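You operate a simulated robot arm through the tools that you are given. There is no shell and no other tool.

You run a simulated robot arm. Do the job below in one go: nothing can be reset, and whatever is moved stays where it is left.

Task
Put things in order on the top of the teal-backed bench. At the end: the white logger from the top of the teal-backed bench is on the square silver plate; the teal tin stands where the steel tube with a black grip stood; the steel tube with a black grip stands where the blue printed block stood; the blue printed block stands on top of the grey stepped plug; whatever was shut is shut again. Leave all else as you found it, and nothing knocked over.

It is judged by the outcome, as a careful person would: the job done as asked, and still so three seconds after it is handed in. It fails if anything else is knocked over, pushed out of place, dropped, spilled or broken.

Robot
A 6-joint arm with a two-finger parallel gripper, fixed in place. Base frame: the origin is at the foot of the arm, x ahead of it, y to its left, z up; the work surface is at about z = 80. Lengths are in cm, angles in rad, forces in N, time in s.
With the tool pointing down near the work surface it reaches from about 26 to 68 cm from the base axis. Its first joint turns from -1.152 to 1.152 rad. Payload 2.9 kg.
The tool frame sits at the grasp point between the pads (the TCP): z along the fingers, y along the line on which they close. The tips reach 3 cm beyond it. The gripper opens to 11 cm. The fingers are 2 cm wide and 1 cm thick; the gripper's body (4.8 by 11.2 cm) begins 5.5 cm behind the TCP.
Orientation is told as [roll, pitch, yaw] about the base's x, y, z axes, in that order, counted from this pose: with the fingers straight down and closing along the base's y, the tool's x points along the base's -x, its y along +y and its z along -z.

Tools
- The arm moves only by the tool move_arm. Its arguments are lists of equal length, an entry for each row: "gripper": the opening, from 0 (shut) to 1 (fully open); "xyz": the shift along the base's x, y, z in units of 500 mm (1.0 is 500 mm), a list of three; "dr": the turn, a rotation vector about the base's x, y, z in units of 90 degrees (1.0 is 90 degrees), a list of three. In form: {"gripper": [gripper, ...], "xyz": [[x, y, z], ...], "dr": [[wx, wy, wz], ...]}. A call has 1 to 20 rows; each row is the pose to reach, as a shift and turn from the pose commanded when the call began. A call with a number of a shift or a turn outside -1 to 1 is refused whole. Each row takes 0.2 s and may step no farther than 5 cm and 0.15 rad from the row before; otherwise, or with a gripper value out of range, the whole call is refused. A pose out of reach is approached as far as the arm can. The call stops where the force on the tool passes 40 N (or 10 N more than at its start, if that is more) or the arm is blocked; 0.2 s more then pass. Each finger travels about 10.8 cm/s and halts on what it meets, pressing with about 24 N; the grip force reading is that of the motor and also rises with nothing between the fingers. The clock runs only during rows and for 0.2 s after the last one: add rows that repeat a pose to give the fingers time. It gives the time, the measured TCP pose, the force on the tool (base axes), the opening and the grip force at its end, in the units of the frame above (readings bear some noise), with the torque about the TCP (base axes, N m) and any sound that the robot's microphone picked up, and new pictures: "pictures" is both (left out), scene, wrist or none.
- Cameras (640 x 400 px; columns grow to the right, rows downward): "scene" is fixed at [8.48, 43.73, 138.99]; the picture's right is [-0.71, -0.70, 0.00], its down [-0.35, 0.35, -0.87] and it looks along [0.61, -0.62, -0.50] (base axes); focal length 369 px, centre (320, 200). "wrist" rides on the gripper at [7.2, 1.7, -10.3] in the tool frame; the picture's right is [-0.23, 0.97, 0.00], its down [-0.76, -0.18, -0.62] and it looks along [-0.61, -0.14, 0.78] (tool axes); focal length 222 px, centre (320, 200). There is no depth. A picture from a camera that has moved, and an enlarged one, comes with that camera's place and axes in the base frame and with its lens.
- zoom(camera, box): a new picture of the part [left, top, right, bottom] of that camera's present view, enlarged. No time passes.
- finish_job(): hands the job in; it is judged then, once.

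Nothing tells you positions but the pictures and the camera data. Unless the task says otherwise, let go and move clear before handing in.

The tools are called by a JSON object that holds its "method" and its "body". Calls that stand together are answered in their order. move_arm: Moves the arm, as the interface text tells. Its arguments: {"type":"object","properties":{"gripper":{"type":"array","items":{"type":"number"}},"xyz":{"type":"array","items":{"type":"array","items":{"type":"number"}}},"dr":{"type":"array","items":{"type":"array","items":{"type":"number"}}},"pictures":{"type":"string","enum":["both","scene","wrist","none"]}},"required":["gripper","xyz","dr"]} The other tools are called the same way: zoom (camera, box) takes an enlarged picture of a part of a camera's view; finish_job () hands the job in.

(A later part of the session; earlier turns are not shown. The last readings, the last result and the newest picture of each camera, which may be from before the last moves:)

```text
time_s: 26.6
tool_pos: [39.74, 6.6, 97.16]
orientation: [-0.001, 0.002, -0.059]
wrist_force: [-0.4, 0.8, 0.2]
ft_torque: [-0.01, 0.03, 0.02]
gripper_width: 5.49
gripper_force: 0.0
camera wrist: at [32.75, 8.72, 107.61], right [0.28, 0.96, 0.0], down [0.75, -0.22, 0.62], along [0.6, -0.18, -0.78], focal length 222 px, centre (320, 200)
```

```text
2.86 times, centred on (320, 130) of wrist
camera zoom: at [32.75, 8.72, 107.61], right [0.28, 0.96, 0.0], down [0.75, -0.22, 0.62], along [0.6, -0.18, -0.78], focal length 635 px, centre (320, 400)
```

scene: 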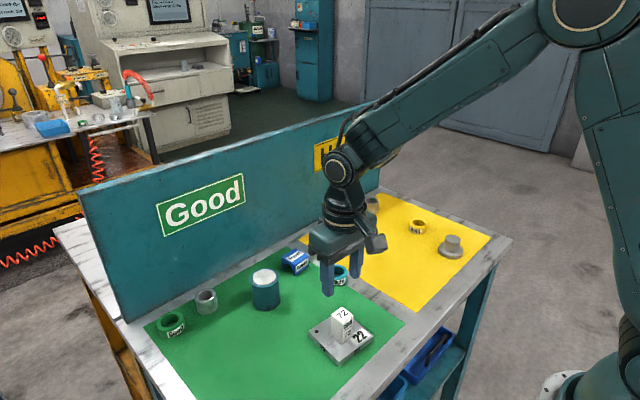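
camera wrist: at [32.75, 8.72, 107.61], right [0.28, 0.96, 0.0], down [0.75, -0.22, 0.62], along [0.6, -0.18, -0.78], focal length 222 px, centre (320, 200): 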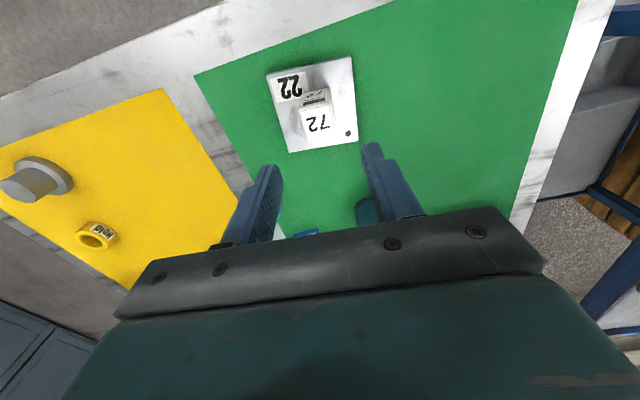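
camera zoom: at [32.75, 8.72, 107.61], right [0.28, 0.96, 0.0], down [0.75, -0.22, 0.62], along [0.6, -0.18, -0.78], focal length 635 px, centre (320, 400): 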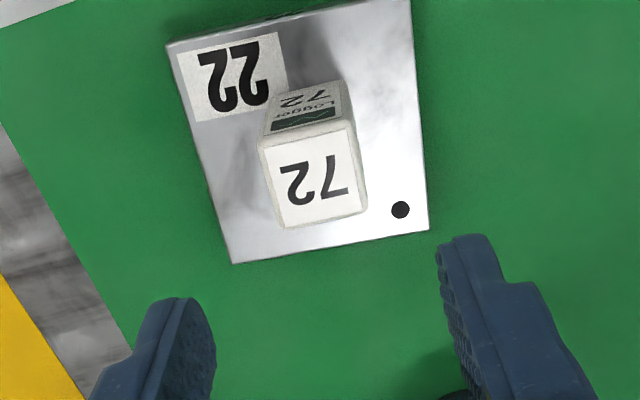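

The logger is standing near the centre of the plate. Next is the blue block, so I'll move above it to measure it and check the plug, tube and tin positions.

{"method": "move_arm", "body": {"gripper": [0.6, 0.7, 0.8, 0.8, 0.8, 0.8, 0.8], "xyz": [[0.06, -0.03, 0], [0.13, -0.06, 0], [0.2, -0.09, 0], [0.27, -0.12, 0], [0.34, -0.15, 0], [0.366, -0.162, 0], [0.366, -0.162, 0]], "dr": [[0, 0, 0], [0, 0, 0.015], [0, 0, 0.03], [0, 0, 0.037], [0, 0, 0.037], [0, 0, 0.037], [0, 0, 0.037]]}}

{"method": "zoom", "body": {"camera": "wrist", "box": [240, 90, 380, 190]}}

{"method": "zoom", "body": {"camera": "wrist", "box": [360, 80, 520, 190]}}

{"method": "zoom", "body": {"camera": "scene", "box": [260, 220, 360, 290]}}

```text
time_s: 28.2
tool_pos: [58.24, -1.65, 97.01]
orientation: [-0.001, -0.002, -0.001]
wrist_force: [0.9, -0.5, 0.2]
ft_torque: [0.01, -0.03, -0.01]
gripper_width: 8.79
gripper_force: 0.2
camera wrist: at [51.13, 0.13, 107.38], right [0.23, 0.97, 0.0], down [0.76, -0.18, 0.62], along [0.61, -0.14, -0.78], focal length 222 px, centre (320, 200)
```

scene: 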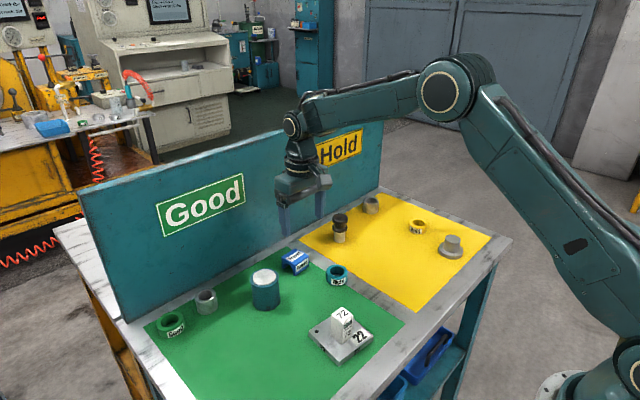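
wrist: 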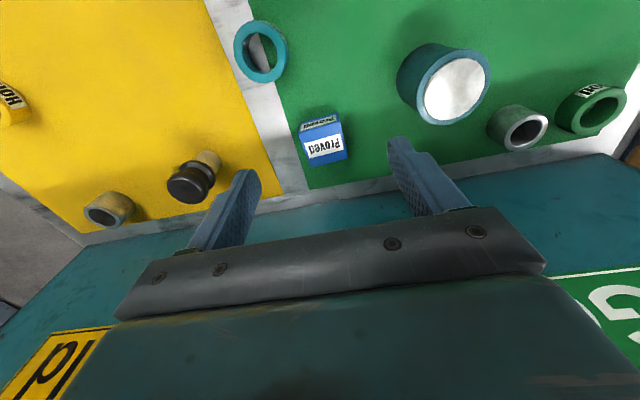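

```text
4.00 times, centred on (310, 140) of wrist
camera zoom: at [51.13, 0.13, 107.38], right [0.23, 0.97, 0.0], down [0.76, -0.18, 0.62], along [0.61, -0.14, -0.78], focal length 888 px, centre (360, 440)
```

zoom: 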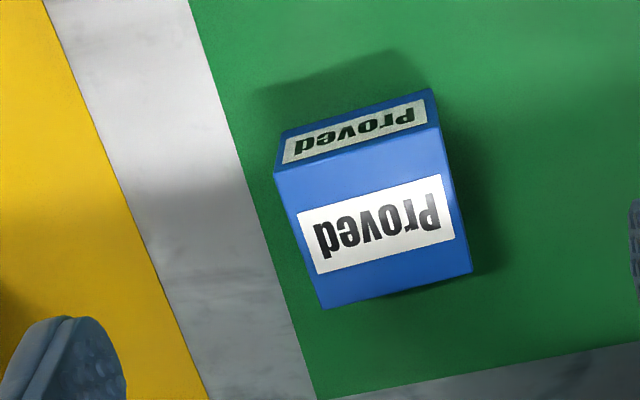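

```text
3.64 times, centred on (440, 135) of wrist
camera zoom: at [51.13, 0.13, 107.38], right [0.23, 0.97, 0.0], down [0.76, -0.18, 0.62], along [0.61, -0.14, -0.78], focal length 808 px, centre (-116, 436)
```

zoom: 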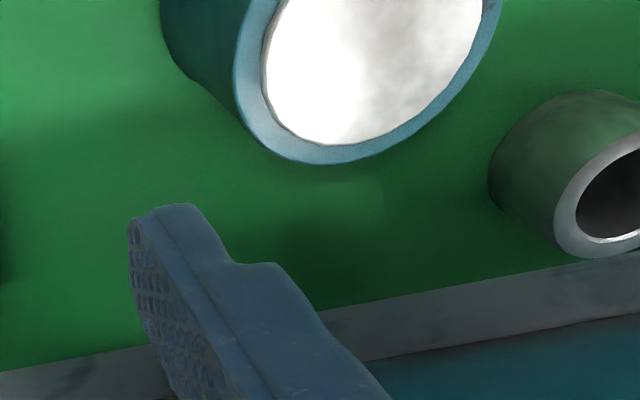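

```text
5.71 times, centred on (310, 255) of scene
camera zoom: at [8.48, 43.73, 138.99], right [-0.71, -0.7, 0.0], down [-0.35, 0.35, -0.87], along [0.61, -0.62, -0.5], focal length 2110 px, centre (377, -114)
```

zoom: 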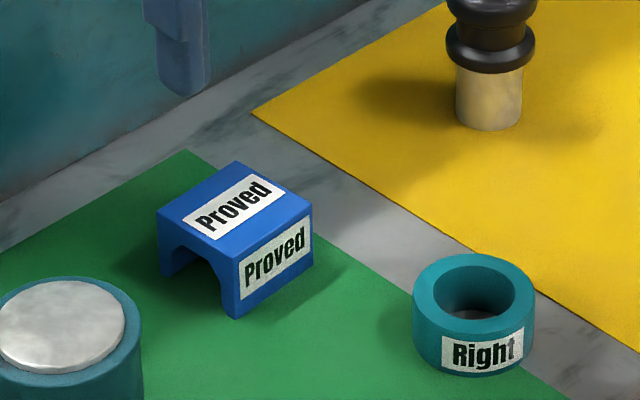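

The block's top measures about 4.6 × 4.65 cm, centred near (62.0, -2.0), yaw about +3°, with its legs on the ±x sides. The bench back is at x≈73, so I can turn the gripper -90° and grip across the legs.

{"method": "move_arm", "body": {"gripper": [0.8, 0.8, 0.8, 0.75, 0.7, 0.7, 0.7, 0.7, 0.7, 0.7, 0.7, 0.7], "xyz": [[0.01, 0, 0], [0.02, 0, 0], [0.03, 0, 0], [0.04, 0, 0], [0.05, 0, 0], [0.06, 0, 0], [0.07, 0, 0], [0.077, -0.004, 0], [0.077, -0.008, 0], [0.077, -0.008, -0.03], [0.077, -0.008, -0.06], [0.077, -0.008, -0.06]], "dr": [[0, 0, -0.09], [0, 0, -0.18], [0, 0, -0.27], [0, 0, -0.36], [0, 0, -0.45], [0, 0, -0.54], [0, 0, -0.63], [0, 0, -0.72], [0, 0, -0.81], [0, 0, -0.9], [0, 0, -0.961], [0, 0, -0.961]]}}

{"method": "zoom", "body": {"camera": "wrist", "box": [220, 80, 420, 220]}}

{"method": "zoom", "body": {"camera": "scene", "box": [240, 180, 380, 290]}}

```text
time_s: 30.8
tool_pos: [61.91, -1.99, 94.15]
orientation: [-0.001, 0.001, -1.512]
wrist_force: [-0.6, 0.0, -0.6]
ft_torque: [0.03, 0.03, -0.01]
gripper_width: 7.71
gripper_force: 0.2
camera wrist: at [63.28, 5.29, 104.42], right [0.99, -0.17, 0.0], down [-0.13, -0.77, 0.62], along [-0.11, -0.61, -0.78], focal length 222 px, centre (320, 200)
```

scene: 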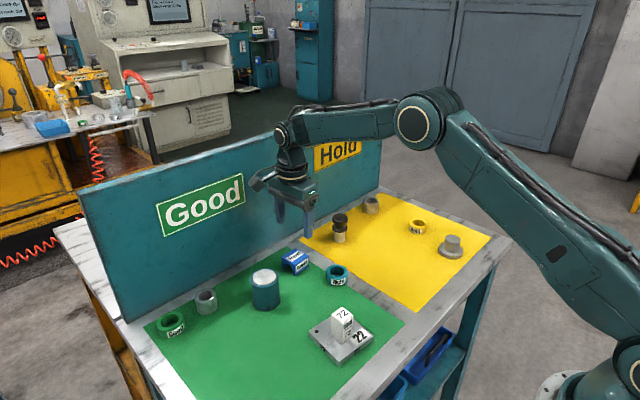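
wrist: 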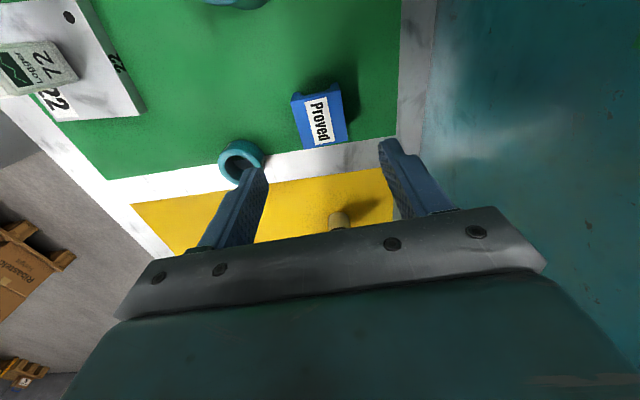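

```text
2.86 times, centred on (320, 150) of wrist
camera zoom: at [63.28, 5.29, 104.42], right [0.99, -0.17, 0.0], down [-0.13, -0.77, 0.62], along [-0.11, -0.61, -0.78], focal length 635 px, centre (320, 343)
```

zoom: 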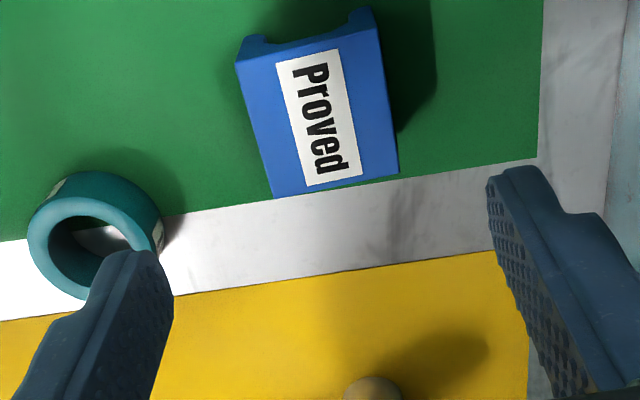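

```text
3.64 times, centred on (310, 235) of scene
camera zoom: at [8.48, 43.73, 138.99], right [-0.71, -0.7, 0.0], down [-0.35, 0.35, -0.87], along [0.61, -0.62, -0.5], focal length 1342 px, centre (356, 73)
```

zoom: 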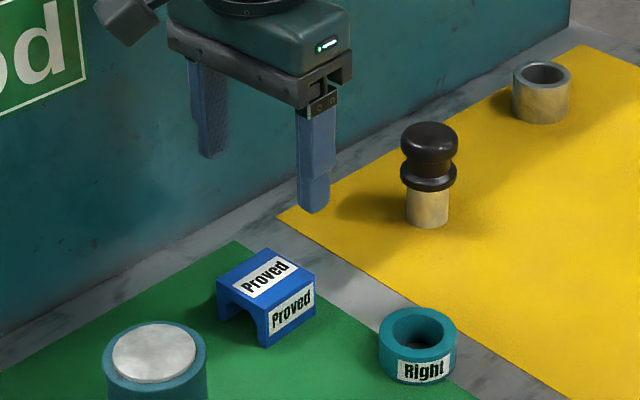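

From this view the block is centred at (61.95, -2.02), right below the TCP, with yaw about +2.3°. I'll trim the yaw, descend with the tips just above the mat, and close on the legs.

{"method": "move_arm", "body": {"gripper": [0.65, 0.65, 0.65, 0.65, 0.65, 0.65, 0.55, 0.4, 0.2, 0.0, 0.0, 0.0], "xyz": [[0.001, 0, -0.05], [0.001, 0, -0.1], [0.001, 0, -0.15], [0.001, 0, -0.19], [0.001, 0, -0.207], [0.001, 0, -0.207], [0.001, 0, -0.207], [0.001, 0, -0.207], [0.001, 0, -0.207], [0.001, 0, -0.207], [0.001, 0, -0.207], [0.001, 0, -0.207]], "dr": [[0, 0, -0.013], [0, 0, -0.013], [0, 0, -0.013], [0, 0, -0.013], [0, 0, -0.013], [0, 0, -0.013], [0, 0, -0.013], [0, 0, -0.013], [0, 0, -0.013], [0, 0, -0.013], [0, 0, -0.013], [0, 0, -0.013]]}}

{"method": "zoom", "body": {"camera": "wrist", "box": [220, 80, 420, 240]}}

{"method": "zoom", "body": {"camera": "scene", "box": [240, 180, 380, 290]}}

```text
time_s: 33.4
tool_pos: [62.08, -2.09, 83.75]
orientation: [0.002, -0.003, -1.53]
wrist_force: [0.0, -0.6, -0.3]
ft_torque: [0.03, -0.02, -0.01]
gripper_width: 4.53
gripper_force: 24.5
camera wrist: at [63.57, 5.2, 94.1], right [0.98, -0.19, 0.0], down [-0.15, -0.77, 0.62], along [-0.12, -0.61, -0.78], focal length 222 px, centre (320, 200)
```

scene: 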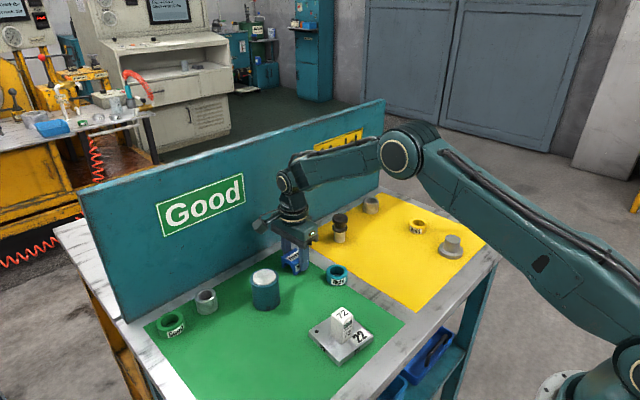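
wrist: 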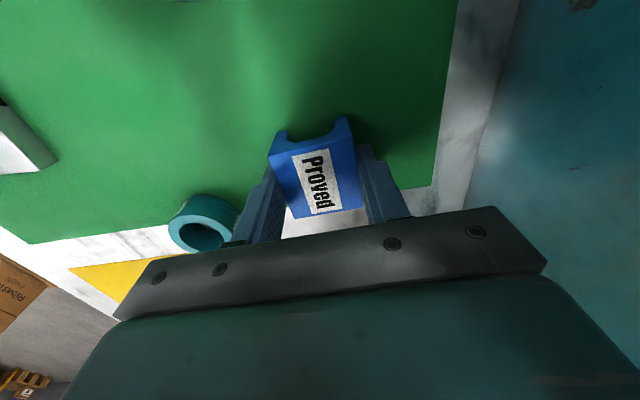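

```text
2.50 times, centred on (320, 160) of wrist
camera zoom: at [63.57, 5.2, 94.1], right [0.98, -0.19, 0.0], down [-0.15, -0.77, 0.62], along [-0.12, -0.61, -0.78], focal length 555 px, centre (320, 300)
```

zoom: 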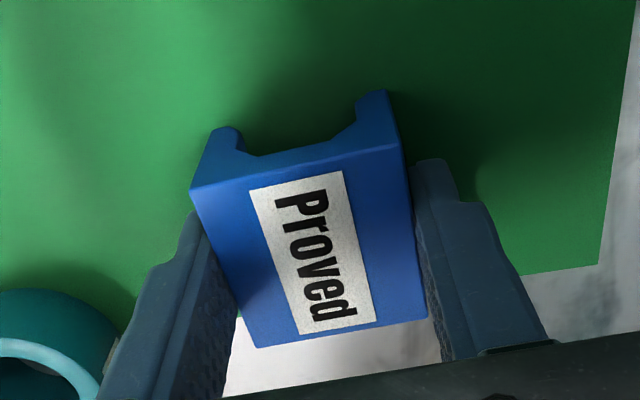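

```text
3.64 times, centred on (310, 235) of scene
camera zoom: at [8.48, 43.73, 138.99], right [-0.71, -0.7, 0.0], down [-0.35, 0.35, -0.87], along [0.61, -0.62, -0.5], focal length 1342 px, centre (356, 73)
```

zoom: 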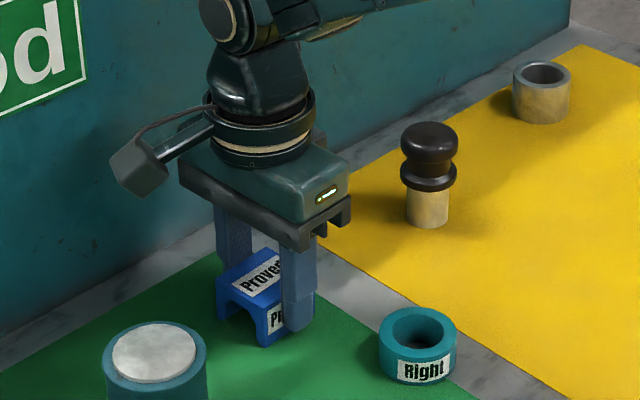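

The block is gripped across the legs (4.53 cm, 24.5 N). I'll lift slowly and check it is held.

{"method": "move_arm", "body": {"gripper": [0, 0, 0, 0, 0, 0, 0, 0, 0, 0, 0, 0, 0, 0, 0], "xyz": [[0, 0, 0.003], [0, 0, 0.008], [0, 0, 0.016], [0, 0, 0.028], [0, 0, 0.044], [0, 0, 0.064], [0, 0, 0.088], [0, 0, 0.114], [0, 0, 0.14], [0, 0, 0.166], [0, 0, 0.19], [0, 0, 0.21], [0, 0, 0.224], [0, 0, 0.23], [0, 0, 0.232]], "dr": [[0, 0, 0], [0, 0, 0], [0, 0, 0], [0, 0, 0], [0, 0, 0], [0, 0, 0], [0, 0, 0], [0, 0, 0], [0, 0, 0], [0, 0, 0], [0, 0, 0], [0, 0, 0], [0, 0, 0], [0, 0, 0], [0, 0, 0]]}}

{"method": "zoom", "body": {"camera": "wrist", "box": [220, 80, 420, 240]}}

```text
time_s: 36.6
tool_pos: [62.06, -2.14, 95.41]
orientation: [0.0, -0.002, -1.529]
wrist_force: [-0.1, -0.9, -0.2]
ft_torque: [-0.02, 0.01, 0.02]
gripper_width: 4.54
gripper_force: 24.5
camera wrist: at [63.53, 5.32, 105.76], right [0.98, -0.19, 0.0], down [-0.15, -0.77, 0.62], along [-0.12, -0.61, -0.78], focal length 222 px, centre (320, 200)
```

scene: 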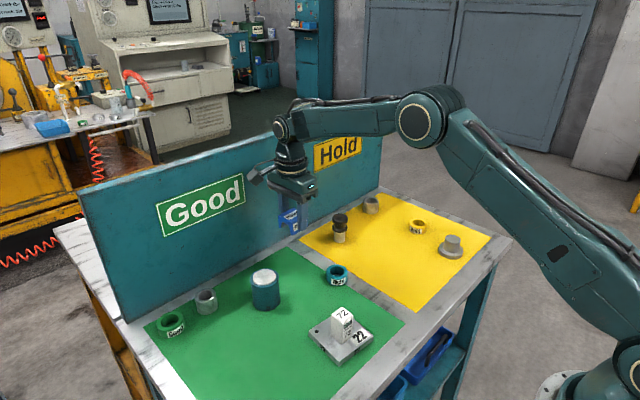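
wrist: 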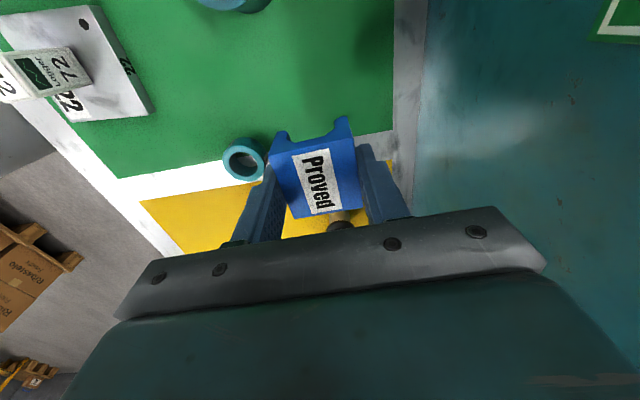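

```text
2.50 times, centred on (320, 160) of wrist
camera zoom: at [63.53, 5.32, 105.76], right [0.98, -0.19, 0.0], down [-0.15, -0.77, 0.62], along [-0.12, -0.61, -0.78], focal length 555 px, centre (320, 300)
```

zoom: 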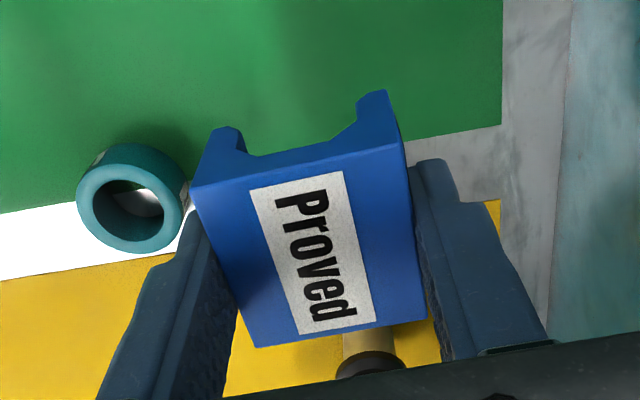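

The block is held steadily. I'll carry it slowly at height to just beyond the plug, so the plug stays visible for measuring.

{"method": "move_arm", "body": {"gripper": [0, 0, 0, 0, 0, 0, 0, 0, 0, 0, 0, 0, 0, 0, 0, 0, 0, 0, 0, 0], "xyz": [[-0.005, -0.007, 0], [-0.015, -0.022, 0], [-0.034, -0.052, 0], [-0.058, -0.089, 0], [-0.087, -0.133, 0], [-0.116, -0.178, 0], [-0.146, -0.222, 0], [-0.175, -0.266, 0], [-0.204, -0.311, 0], [-0.233, -0.355, 0], [-0.262, -0.4, 0], [-0.291, -0.444, 0], [-0.32, -0.488, 0], [-0.349, -0.533, 0], [-0.378, -0.577, 0], [-0.407, -0.622, 0], [-0.437, -0.666, 0], [-0.461, -0.703, 0], [-0.478, -0.729, 0], [-0.485, -0.74, 0]], "dr": [[0, 0, 0], [0, 0, 0], [0, 0, 0], [0, 0, 0], [0, 0, 0], [0, 0, 0], [0, 0, 0], [0, 0, 0], [0, 0, 0], [0, 0, 0], [0, 0, 0], [0, 0, 0], [0, 0, 0], [0, 0, 0], [0, 0, 0], [0, 0, 0], [0, 0, 0], [0, 0, 0], [0, 0, 0], [0, 0, 0]]}}

{"method": "zoom", "body": {"camera": "wrist", "box": [240, 0, 400, 130]}}

{"method": "zoom", "body": {"camera": "scene", "box": [390, 170, 510, 270]}}

```text
time_s: 40.8
tool_pos: [37.8, -39.04, 95.41]
orientation: [-0.001, 0.0, -1.53]
wrist_force: [0.2, -0.1, 0.5]
ft_torque: [0.0, 0.01, 0.01]
gripper_width: 4.53
gripper_force: 23.8
camera wrist: at [39.27, -31.79, 105.78], right [0.98, -0.19, 0.0], down [-0.15, -0.77, 0.62], along [-0.12, -0.61, -0.78], focal length 222 px, centre (320, 200)
```

scene: 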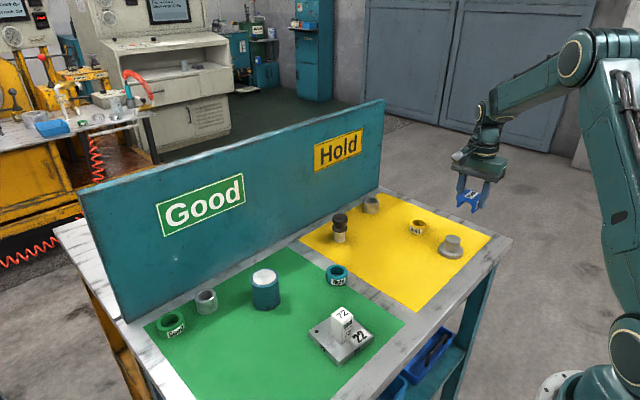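
wrist: 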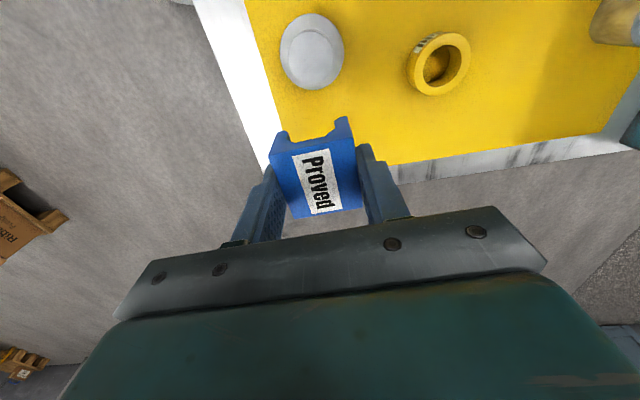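

```text
3.08 times, centred on (320, 65) of wrist
camera zoom: at [39.27, -31.79, 105.78], right [0.98, -0.19, 0.0], down [-0.15, -0.77, 0.62], along [-0.12, -0.61, -0.78], focal length 684 px, centre (320, 615)
```

zoom: 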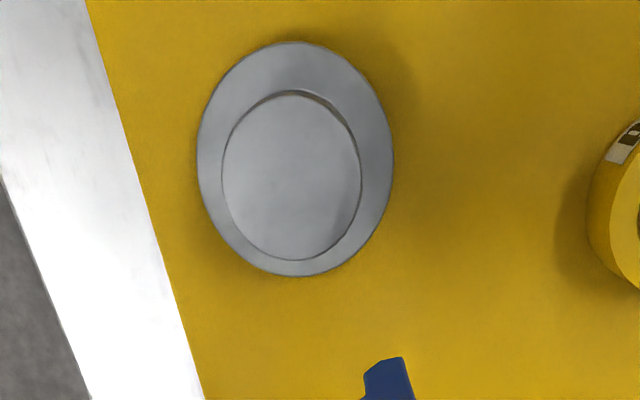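

```text
4.00 times, centred on (450, 220) of scene
camera zoom: at [8.48, 43.73, 138.99], right [-0.71, -0.7, 0.0], down [-0.35, 0.35, -0.87], along [0.61, -0.62, -0.5], focal length 1477 px, centre (-200, 120)
```

zoom: 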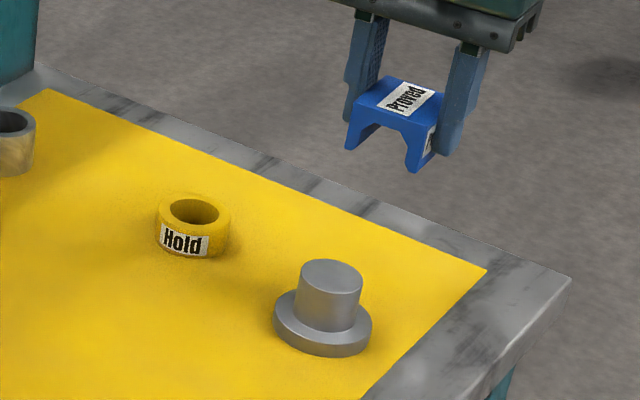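

From here the plug is seen nearly straight down, centred at about (37.95, -33.76). I'll zoom in to measure the boss diameter against the block's leg spacing.

{"method": "zoom", "body": {"camera": "scene", "box": [445, 160, 505, 220]}}

{"method": "zoom", "body": {"camera": "scene", "box": [430, 225, 480, 265]}}

{"method": "zoom", "body": {"camera": "wrist", "box": [270, 0, 360, 100]}}

{"method": "zoom", "body": {"camera": "wrist", "box": [255, 105, 375, 225]}}

```text
6.67 times, centred on (475, 190) of scene
camera zoom: at [8.48, 43.73, 138.99], right [-0.71, -0.7, 0.0], down [-0.35, 0.35, -0.87], along [0.61, -0.62, -0.5], focal length 2461 px, centre (-713, 267)
```

zoom: 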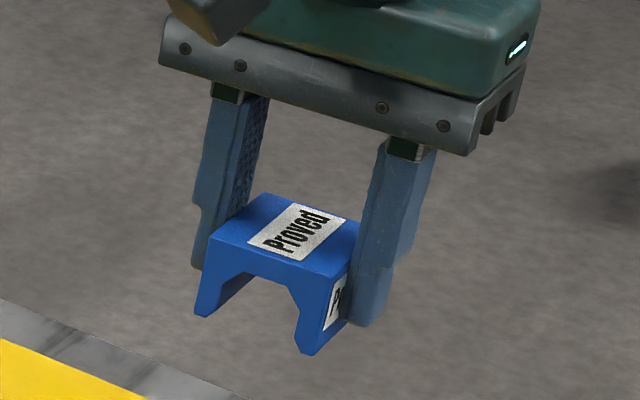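

```text
10.00 times, centred on (455, 245) of scene
camera zoom: at [8.48, 43.73, 138.99], right [-0.71, -0.7, 0.0], down [-0.35, 0.35, -0.87], along [0.61, -0.62, -0.5], focal length 3692 px, centre (-1030, -250)
```

zoom: 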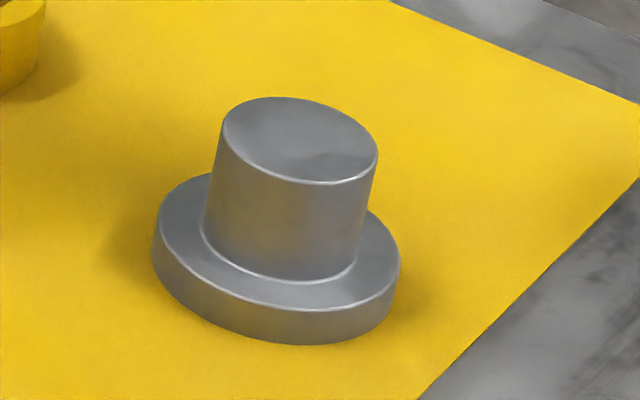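

```text
4.00 times, centred on (315, 50) of wrist
camera zoom: at [39.27, -31.79, 105.78], right [0.98, -0.19, 0.0], down [-0.15, -0.77, 0.62], along [-0.12, -0.61, -0.78], focal length 888 px, centre (340, 800)
```

zoom: 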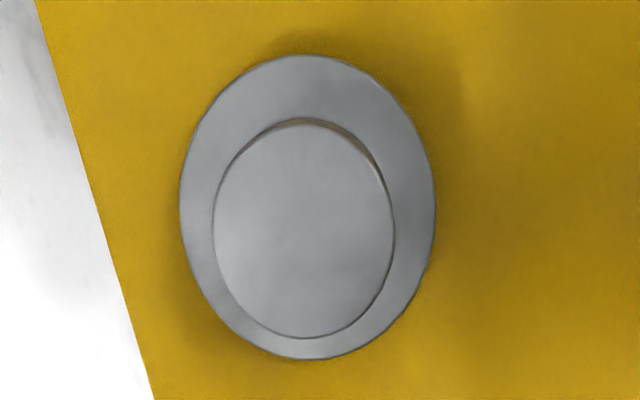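

```text
3.33 times, centred on (315, 165) of wrist
camera zoom: at [39.27, -31.79, 105.78], right [0.98, -0.19, 0.0], down [-0.15, -0.77, 0.62], along [-0.12, -0.61, -0.78], focal length 740 px, centre (337, 317)
```

zoom: 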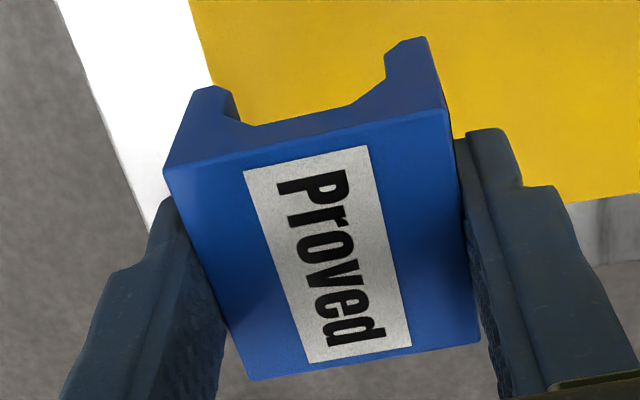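

The boss is about 3.6 cm across and the arch opening about 3 cm, so both legs will bear on the boss only if it's well centred. The held block measures as centred on the TCP within 0.5 mm, so the camera model is good. I'll lower to get a second, closer fix on the plug.

{"method": "move_arm", "body": {"gripper": [0, 0, 0, 0, 0, 0, 0], "xyz": [[0.001, 0, -0.01], [0.003, 0, -0.03], [0.005, 0, -0.055], [0.0056, 0, -0.08], [0.0056, 0, -0.095], [0.0056, 0, -0.1], [0.0056, 0, -0.1]], "dr": [[0, 0, 0], [0, 0, 0], [0, 0, 0], [0, 0, 0], [0, 0, 0], [0, 0, 0], [0, 0, 0]]}}

{"method": "zoom", "body": {"camera": "wrist", "box": [260, 0, 380, 120]}}

```text
time_s: 42.4
tool_pos: [38.11, -39.1, 90.4]
orientation: [0.001, 0.0, -1.53]
wrist_force: [0.1, 0.1, -0.6]
ft_torque: [-0.01, 0.03, 0.02]
gripper_width: 4.52
gripper_force: 24.1
camera wrist: at [39.57, -31.74, 100.76], right [0.98, -0.19, 0.0], down [-0.15, -0.77, 0.62], along [-0.12, -0.61, -0.78], focal length 222 px, centre (320, 200)
```

scene: 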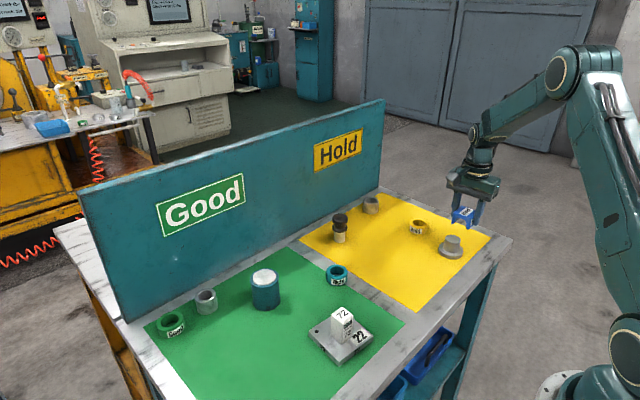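
wrist: 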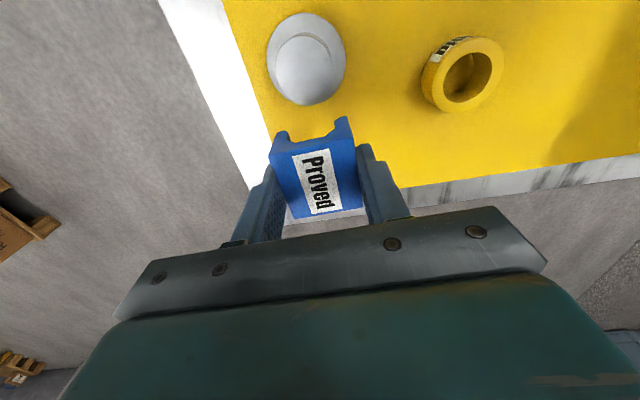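

```text
3.33 times, centred on (320, 60) of wrist
camera zoom: at [39.57, -31.74, 100.76], right [0.98, -0.19, 0.0], down [-0.15, -0.77, 0.62], along [-0.12, -0.61, -0.78], focal length 740 px, centre (320, 667)
```

zoom: 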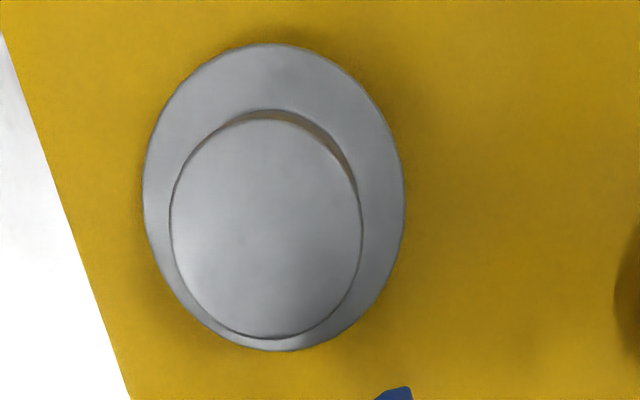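

The second fix agrees to within about half a millimetre. Before placing it, I'll measure the leg ends of the held block more closely.

{"method": "zoom", "body": {"camera": "wrist", "box": [265, 110, 365, 160]}}

{"method": "zoom", "body": {"camera": "scene", "box": [440, 195, 500, 235]}}

```text
6.40 times, centred on (315, 135) of wrist
camera zoom: at [39.57, -31.74, 100.76], right [0.98, -0.19, 0.0], down [-0.15, -0.77, 0.62], along [-0.12, -0.61, -0.78], focal length 1422 px, centre (352, 616)
```

zoom: 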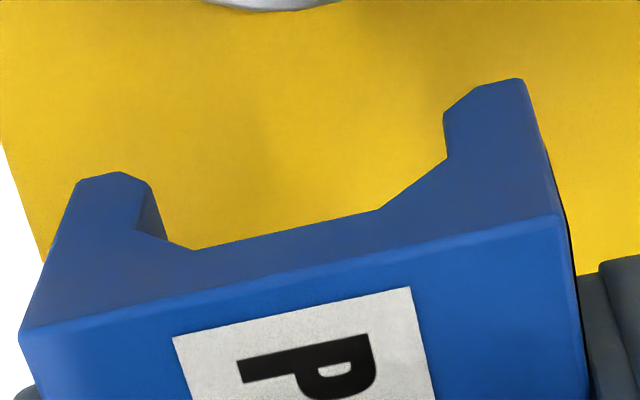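

```text
10.00 times, centred on (470, 215) of scene
camera zoom: at [8.48, 43.73, 138.99], right [-0.71, -0.7, 0.0], down [-0.35, 0.35, -0.87], along [0.61, -0.62, -0.5], focal length 3692 px, centre (-1180, 50)
```

zoom: 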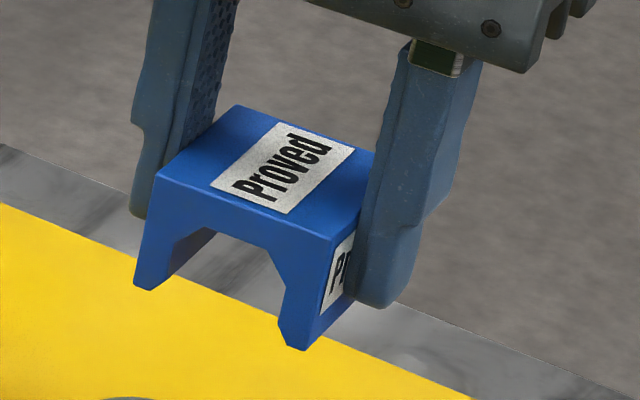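

The arch has lead-in chamfers inside the leg ends, so the bearing overlap on the boss is small. I'll zoom further to measure the mouth width and boss diameter.

{"method": "zoom", "body": {"camera": "scene", "box": [450, 205, 482, 232]}}

{"method": "zoom", "body": {"camera": "scene", "box": [440, 230, 472, 255]}}

{"method": "zoom", "body": {"camera": "wrist", "box": [265, 110, 300, 145]}}

{"method": "zoom", "body": {"camera": "wrist", "box": [265, 10, 335, 60]}}

```text
14.81 times, centred on (466, 218) of scene
camera zoom: at [8.48, 43.73, 138.99], right [-0.71, -0.7, 0.0], down [-0.35, 0.35, -0.87], along [0.61, -0.62, -0.5], focal length 5469 px, centre (-1843, -74)
```

zoom: 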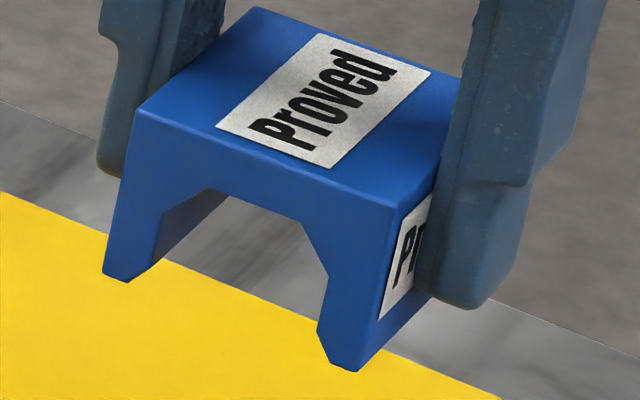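

```text
16.00 times, centred on (456, 242) of scene
camera zoom: at [8.48, 43.73, 138.99], right [-0.71, -0.7, 0.0], down [-0.35, 0.35, -0.87], along [0.61, -0.62, -0.5], focal length 5907 px, centre (-1856, -480)
```

zoom: 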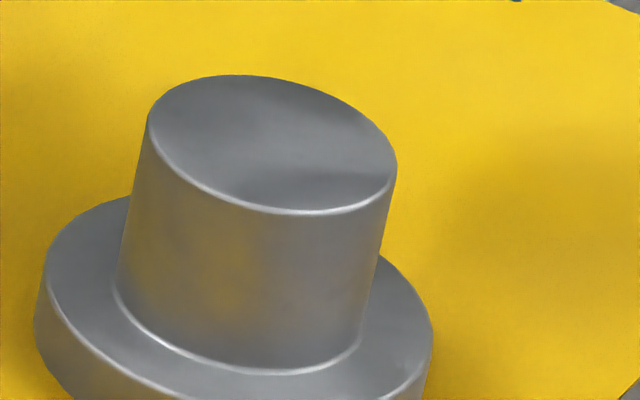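

```text
11.43 times, centred on (282, 128) of wrist
camera zoom: at [39.57, -31.74, 100.76], right [0.98, -0.19, 0.0], down [-0.15, -0.77, 0.62], along [-0.12, -0.61, -0.78], focal length 2538 px, centre (749, 1029)
```

zoom: 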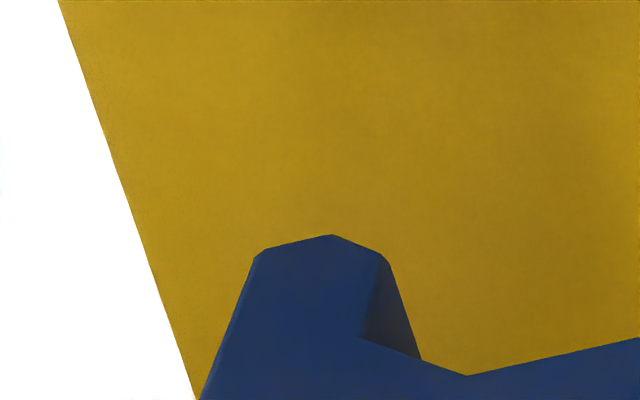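

```text
8.00 times, centred on (300, 35) of wrist
camera zoom: at [39.57, -31.74, 100.76], right [0.98, -0.19, 0.0], down [-0.15, -0.77, 0.62], along [-0.12, -0.61, -0.78], focal length 1777 px, centre (480, 1520)
```

zoom: 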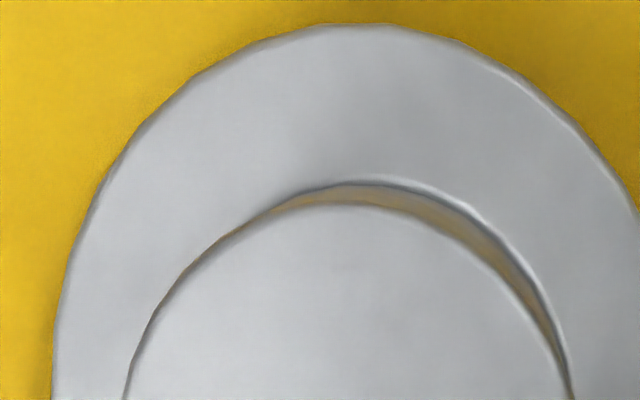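

The boss is about 3.75 cm and the mouth about 3.65 cm, so centring matters. I'll move over the plug centre with a clear gap under the legs and check alignment there.

{"method": "move_arm", "body": {"gripper": [0, 0, 0, 0, 0, 0, 0, 0], "xyz": [[0, 0.01, 0], [0, 0.03, 0], [0, 0.055, 0], [0, 0.08, 0], [0, 0.095, 0], [0, 0.1, -0.005], [0, 0.1, -0.014], [0, 0.1, -0.02]], "dr": [[0, 0, 0], [0, 0, 0], [0, 0, 0], [0, 0, 0], [0, 0, 0], [0, 0, 0], [0, 0, 0], [0, 0, 0]]}}

{"method": "zoom", "body": {"camera": "wrist", "box": [250, 70, 380, 180]}}

{"method": "zoom", "body": {"camera": "scene", "box": [425, 205, 485, 265]}}

```text
time_s: 44.2
tool_pos: [38.06, -34.05, 89.44]
orientation: [0.001, 0.0, -1.53]
wrist_force: [0.5, -0.3, 0.0]
ft_torque: [0.01, 0.0, 0.0]
gripper_width: 4.53
gripper_force: 24.0
camera wrist: at [39.51, -26.7, 99.72], right [0.98, -0.19, 0.0], down [-0.15, -0.77, 0.62], along [-0.12, -0.61, -0.78], focal length 222 px, centre (320, 200)
```

scene: 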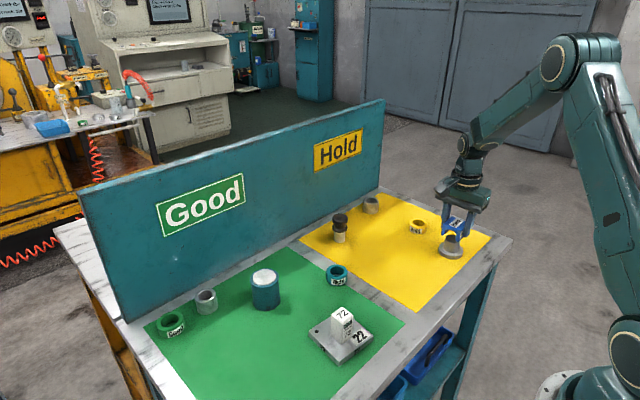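
wrist: 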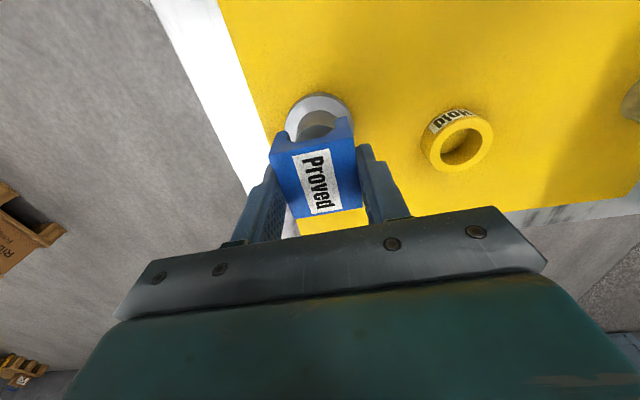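

```text
3.64 times, centred on (315, 125) of wrist
camera zoom: at [39.51, -26.7, 99.72], right [0.98, -0.19, 0.0], down [-0.15, -0.77, 0.62], along [-0.12, -0.61, -0.78], focal length 808 px, centre (338, 473)
```

zoom: 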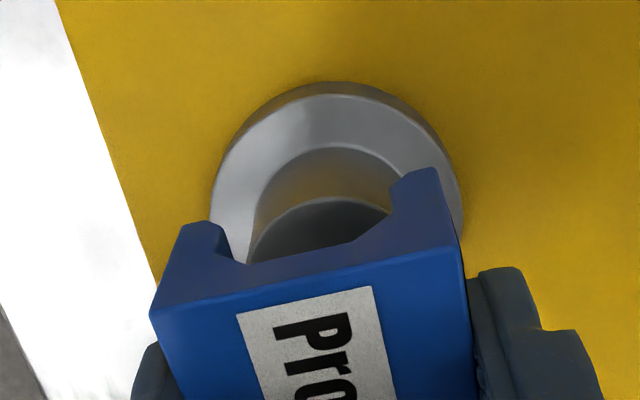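

```text
6.67 times, centred on (455, 235) of scene
camera zoom: at [8.48, 43.73, 138.99], right [-0.71, -0.7, 0.0], down [-0.35, 0.35, -0.87], along [0.61, -0.62, -0.5], focal length 2461 px, centre (-580, -33)
```

zoom: 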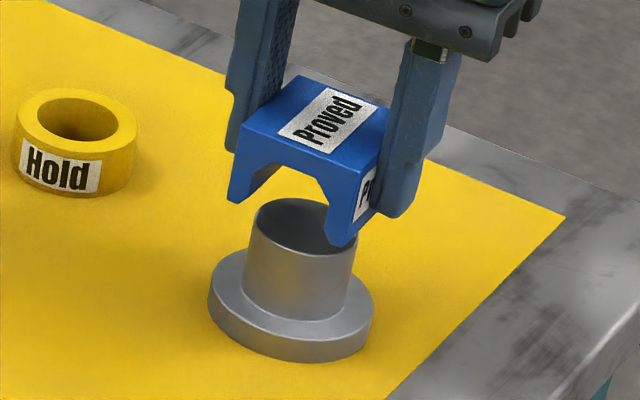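

Alignment looks close. I'll zoom in tightly on the rim of the boss under the arch to check the left-right centring.

{"method": "zoom", "body": {"camera": "wrist", "box": [280, 100, 350, 150]}}

{"method": "zoom", "body": {"camera": "scene", "box": [440, 215, 475, 245]}}

```text
8.00 times, centred on (315, 125) of wrist
camera zoom: at [39.51, -26.7, 99.72], right [0.98, -0.19, 0.0], down [-0.15, -0.77, 0.62], along [-0.12, -0.61, -0.78], focal length 1777 px, centre (360, 800)
```

zoom: 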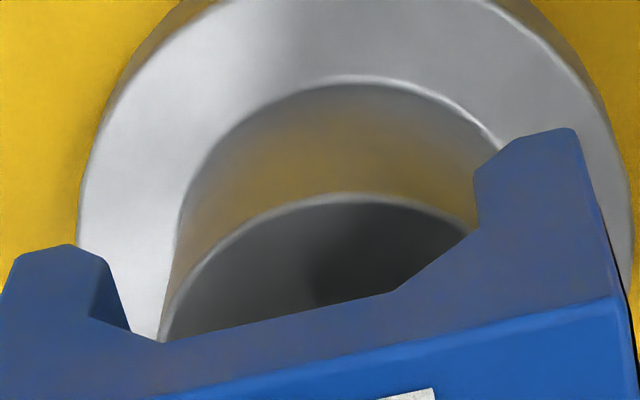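

```text
13.33 times, centred on (458, 230) of scene
camera zoom: at [8.48, 43.73, 138.99], right [-0.71, -0.7, 0.0], down [-0.35, 0.35, -0.87], along [0.61, -0.62, -0.5], focal length 4922 px, centre (-1513, -200)
```

zoom: 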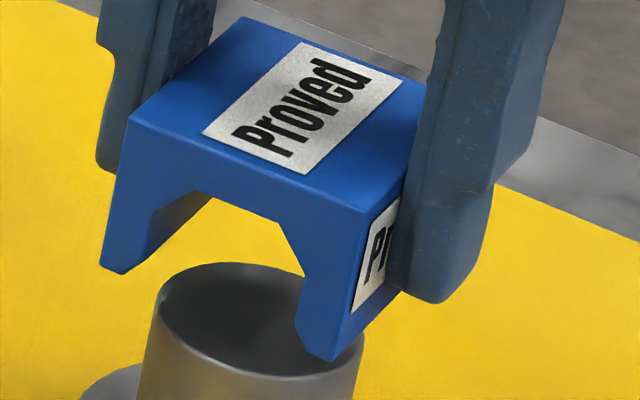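

Scene and wrist estimates agree that the block is centred over the boss to within about 0.5 mm. I'll shift about 0.3 mm and lower toward contact.

{"method": "move_arm", "body": {"gripper": [0, 0, 0, 0, 0, 0], "xyz": [[-0.0007, 0, -0.004], [-0.0007, 0, -0.009], [-0.0007, 0, -0.014], [-0.0007, 0, -0.018], [-0.0007, 0, -0.02], [-0.0007, 0, -0.02]], "dr": [[0, 0, 0], [0, 0, 0], [0, 0, 0], [0, 0, 0], [0, 0, 0], [0, 0, 0]]}}

{"method": "zoom", "body": {"camera": "wrist", "box": [270, 95, 360, 150]}}

{"method": "zoom", "body": {"camera": "scene", "box": [435, 215, 475, 250]}}

```text
time_s: 45.6
tool_pos: [38.05, -34.12, 88.23]
orientation: [0.0, 0.001, -1.532]
wrist_force: [-0.2, -0.3, -0.7]
ft_torque: [0.01, 0.03, 0.03]
gripper_width: 4.53
gripper_force: 24.1
camera wrist: at [39.49, -26.65, 98.7], right [0.98, -0.19, 0.0], down [-0.15, -0.77, 0.62], along [-0.12, -0.61, -0.78], focal length 222 px, centre (320, 200)
```

scene: 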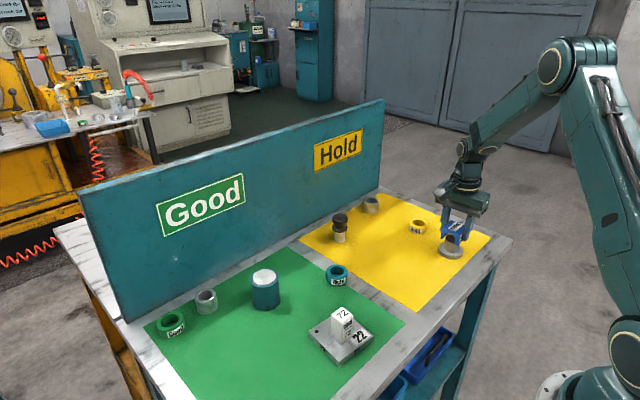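
wrist: 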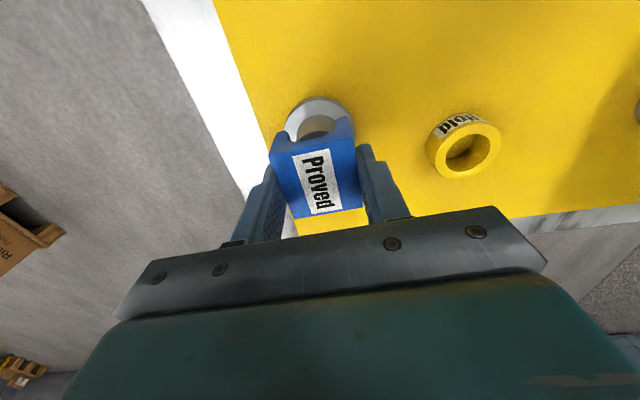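

```text
7.11 times, centred on (315, 122) of wrist
camera zoom: at [39.49, -26.65, 98.7], right [0.98, -0.19, 0.0], down [-0.15, -0.77, 0.62], along [-0.12, -0.61, -0.78], focal length 1580 px, centre (356, 751)
```

zoom: 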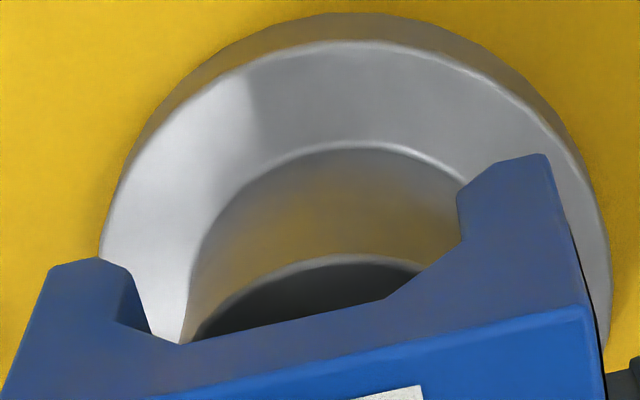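

```text
11.43 times, centred on (455, 232) of scene
camera zoom: at [8.48, 43.73, 138.99], right [-0.71, -0.7, 0.0], down [-0.35, 0.35, -0.87], along [0.61, -0.62, -0.5], focal length 4219 px, centre (-1223, -171)
```

zoom: 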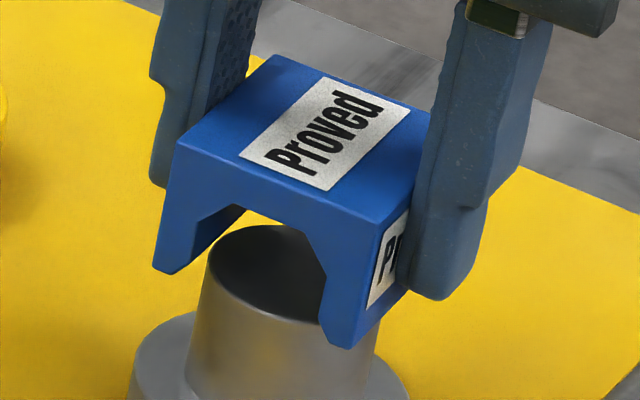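

Scene triangulation still shows the block and boss centres agreeing within about 0.5 mm. I'll lower in half-millimetre steps until contact.

{"method": "move_arm", "body": {"gripper": [0, 0, 0, 0, 0, 0], "xyz": [[0, 0, -0.001], [0, 0, -0.002], [0, 0, -0.003], [0, 0, -0.004], [0, 0, -0.005], [0, 0, -0.005]], "dr": [[0, 0, 0], [0, 0, 0], [0, 0, 0], [0, 0, 0], [0, 0, 0], [0, 0, 0]], "pictures": "none"}}

```text
time_s: 47.0
tool_pos: [38.11, -34.06, 88.04]
orientation: [0.002, 0.002, -1.53]
wrist_force: [-1.4, 0.9, -0.2]
ft_torque: [0.01, 0.02, 0.01]
gripper_width: 4.51
gripper_force: 24.1
```

{"method": "move_arm", "body": {"gripper": [0, 0, 0, 0], "xyz": [[0, 0, -0.001], [0, 0, -0.002], [0, 0, -0.003], [0, 0, -0.003]], "dr": [[0, 0, 0], [0, 0, 0], [0, 0, 0], [0, 0, 0]]}}

{"method": "zoom", "body": {"camera": "scene", "box": [435, 215, 475, 250]}}

{"method": "zoom", "body": {"camera": "wrist", "box": [270, 95, 360, 150]}}

```text
time_s: 48.0
tool_pos: [38.06, -34.1, 87.98]
orientation: [0.001, -0.002, -1.53]
wrist_force: [2.8, 0.3, 5.8]
ft_torque: [0.03, -0.04, -0.01]
gripper_width: 4.51
gripper_force: 24.4
camera wrist: at [39.49, -26.7, 98.35], right [0.98, -0.19, 0.0], down [-0.15, -0.77, 0.62], along [-0.12, -0.61, -0.78], focal length 222 px, centre (320, 200)
```

scene: 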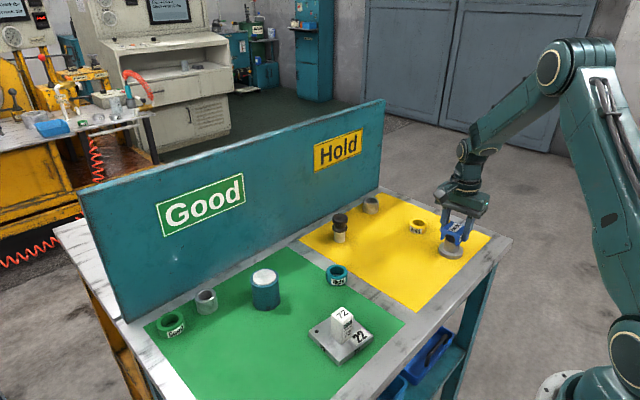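
wrist: 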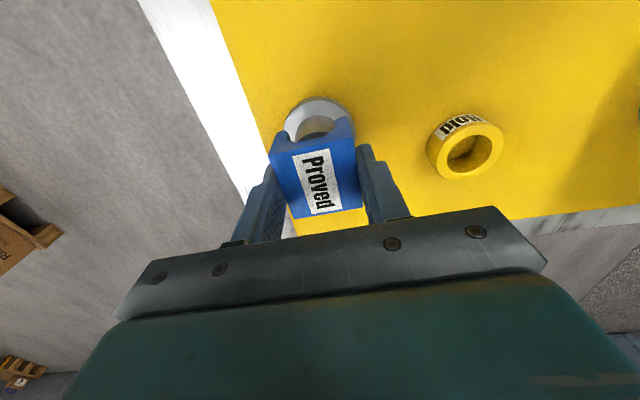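

```text
11.43 times, centred on (455, 232) of scene
camera zoom: at [8.48, 43.74, 138.99], right [-0.71, -0.7, 0.0], down [-0.35, 0.35, -0.87], along [0.61, -0.62, -0.5], focal length 4219 px, centre (-1223, -171)
```

zoom: 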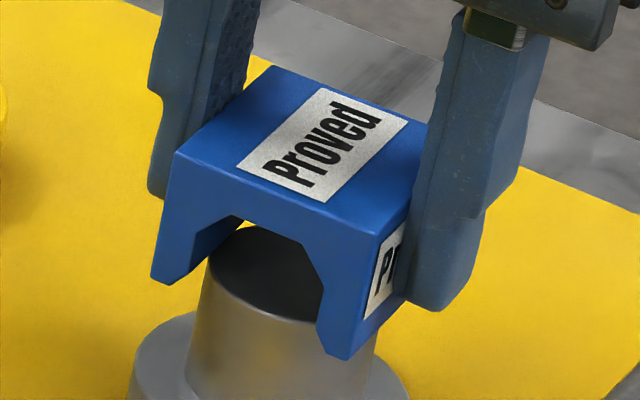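

```text
7.11 times, centred on (315, 122) of wrist
camera zoom: at [39.49, -26.7, 98.35], right [0.98, -0.19, 0.0], down [-0.15, -0.77, 0.62], along [-0.12, -0.61, -0.78], focal length 1580 px, centre (356, 751)
```

zoom: 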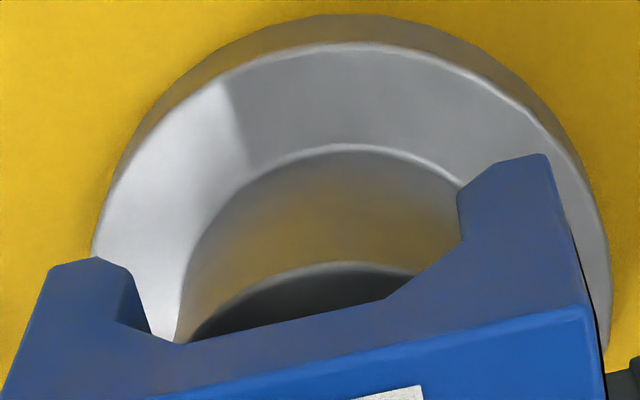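

Contact is made at 5.8 N with a +x side force of 2.8 N, which suggests the +x leg's chamfer is touching the rim. I'll lift slightly, shift +0.5 mm in x, and touch down again to balance the side force.

{"method": "move_arm", "body": {"gripper": [0, 0, 0, 0, 0, 0, 0, 0], "xyz": [[0, 0, 0.003], [0, 0, 0.006], [0.001, 0, 0.006], [0.001, 0, 0.004], [0.001, 0, 0.002], [0.001, 0, 0.001], [0.001, 0, 0], [0.001, 0, 0]], "dr": [[0, 0, 0], [0, 0, 0], [0, 0, 0], [0, 0, 0], [0, 0, 0], [0, 0, 0], [0, 0, 0], [0, 0, 0]], "pictures": "none"}}

```text
time_s: 49.8
tool_pos: [38.02, -34.14, 87.91]
orientation: [0.0, 0.0, -1.531]
wrist_force: [0.1, 0.6, 1.3]
ft_torque: [0.0, -0.01, -0.03]
gripper_width: 4.51
gripper_force: 24.5
```

The side force is gone and contact is just starting. I'll press down slightly more to confirm it's balanced.

{"method": "move_arm", "body": {"gripper": [0, 0, 0, 0], "xyz": [[0, 0, -0.001], [0, 0, -0.002], [0, 0, -0.002], [0, 0, -0.002]], "dr": [[0, 0, 0], [0, 0, 0], [0, 0, 0], [0, 0, 0]], "pictures": "none"}}

```text
time_s: 50.8
tool_pos: [37.96, -34.09, 87.97]
orientation: [0.002, -0.002, -1.53]
wrist_force: [-2.4, 0.5, 15.0]
ft_torque: [0.06, 0.11, 0.01]
gripper_width: 4.53
gripper_force: 23.8
```

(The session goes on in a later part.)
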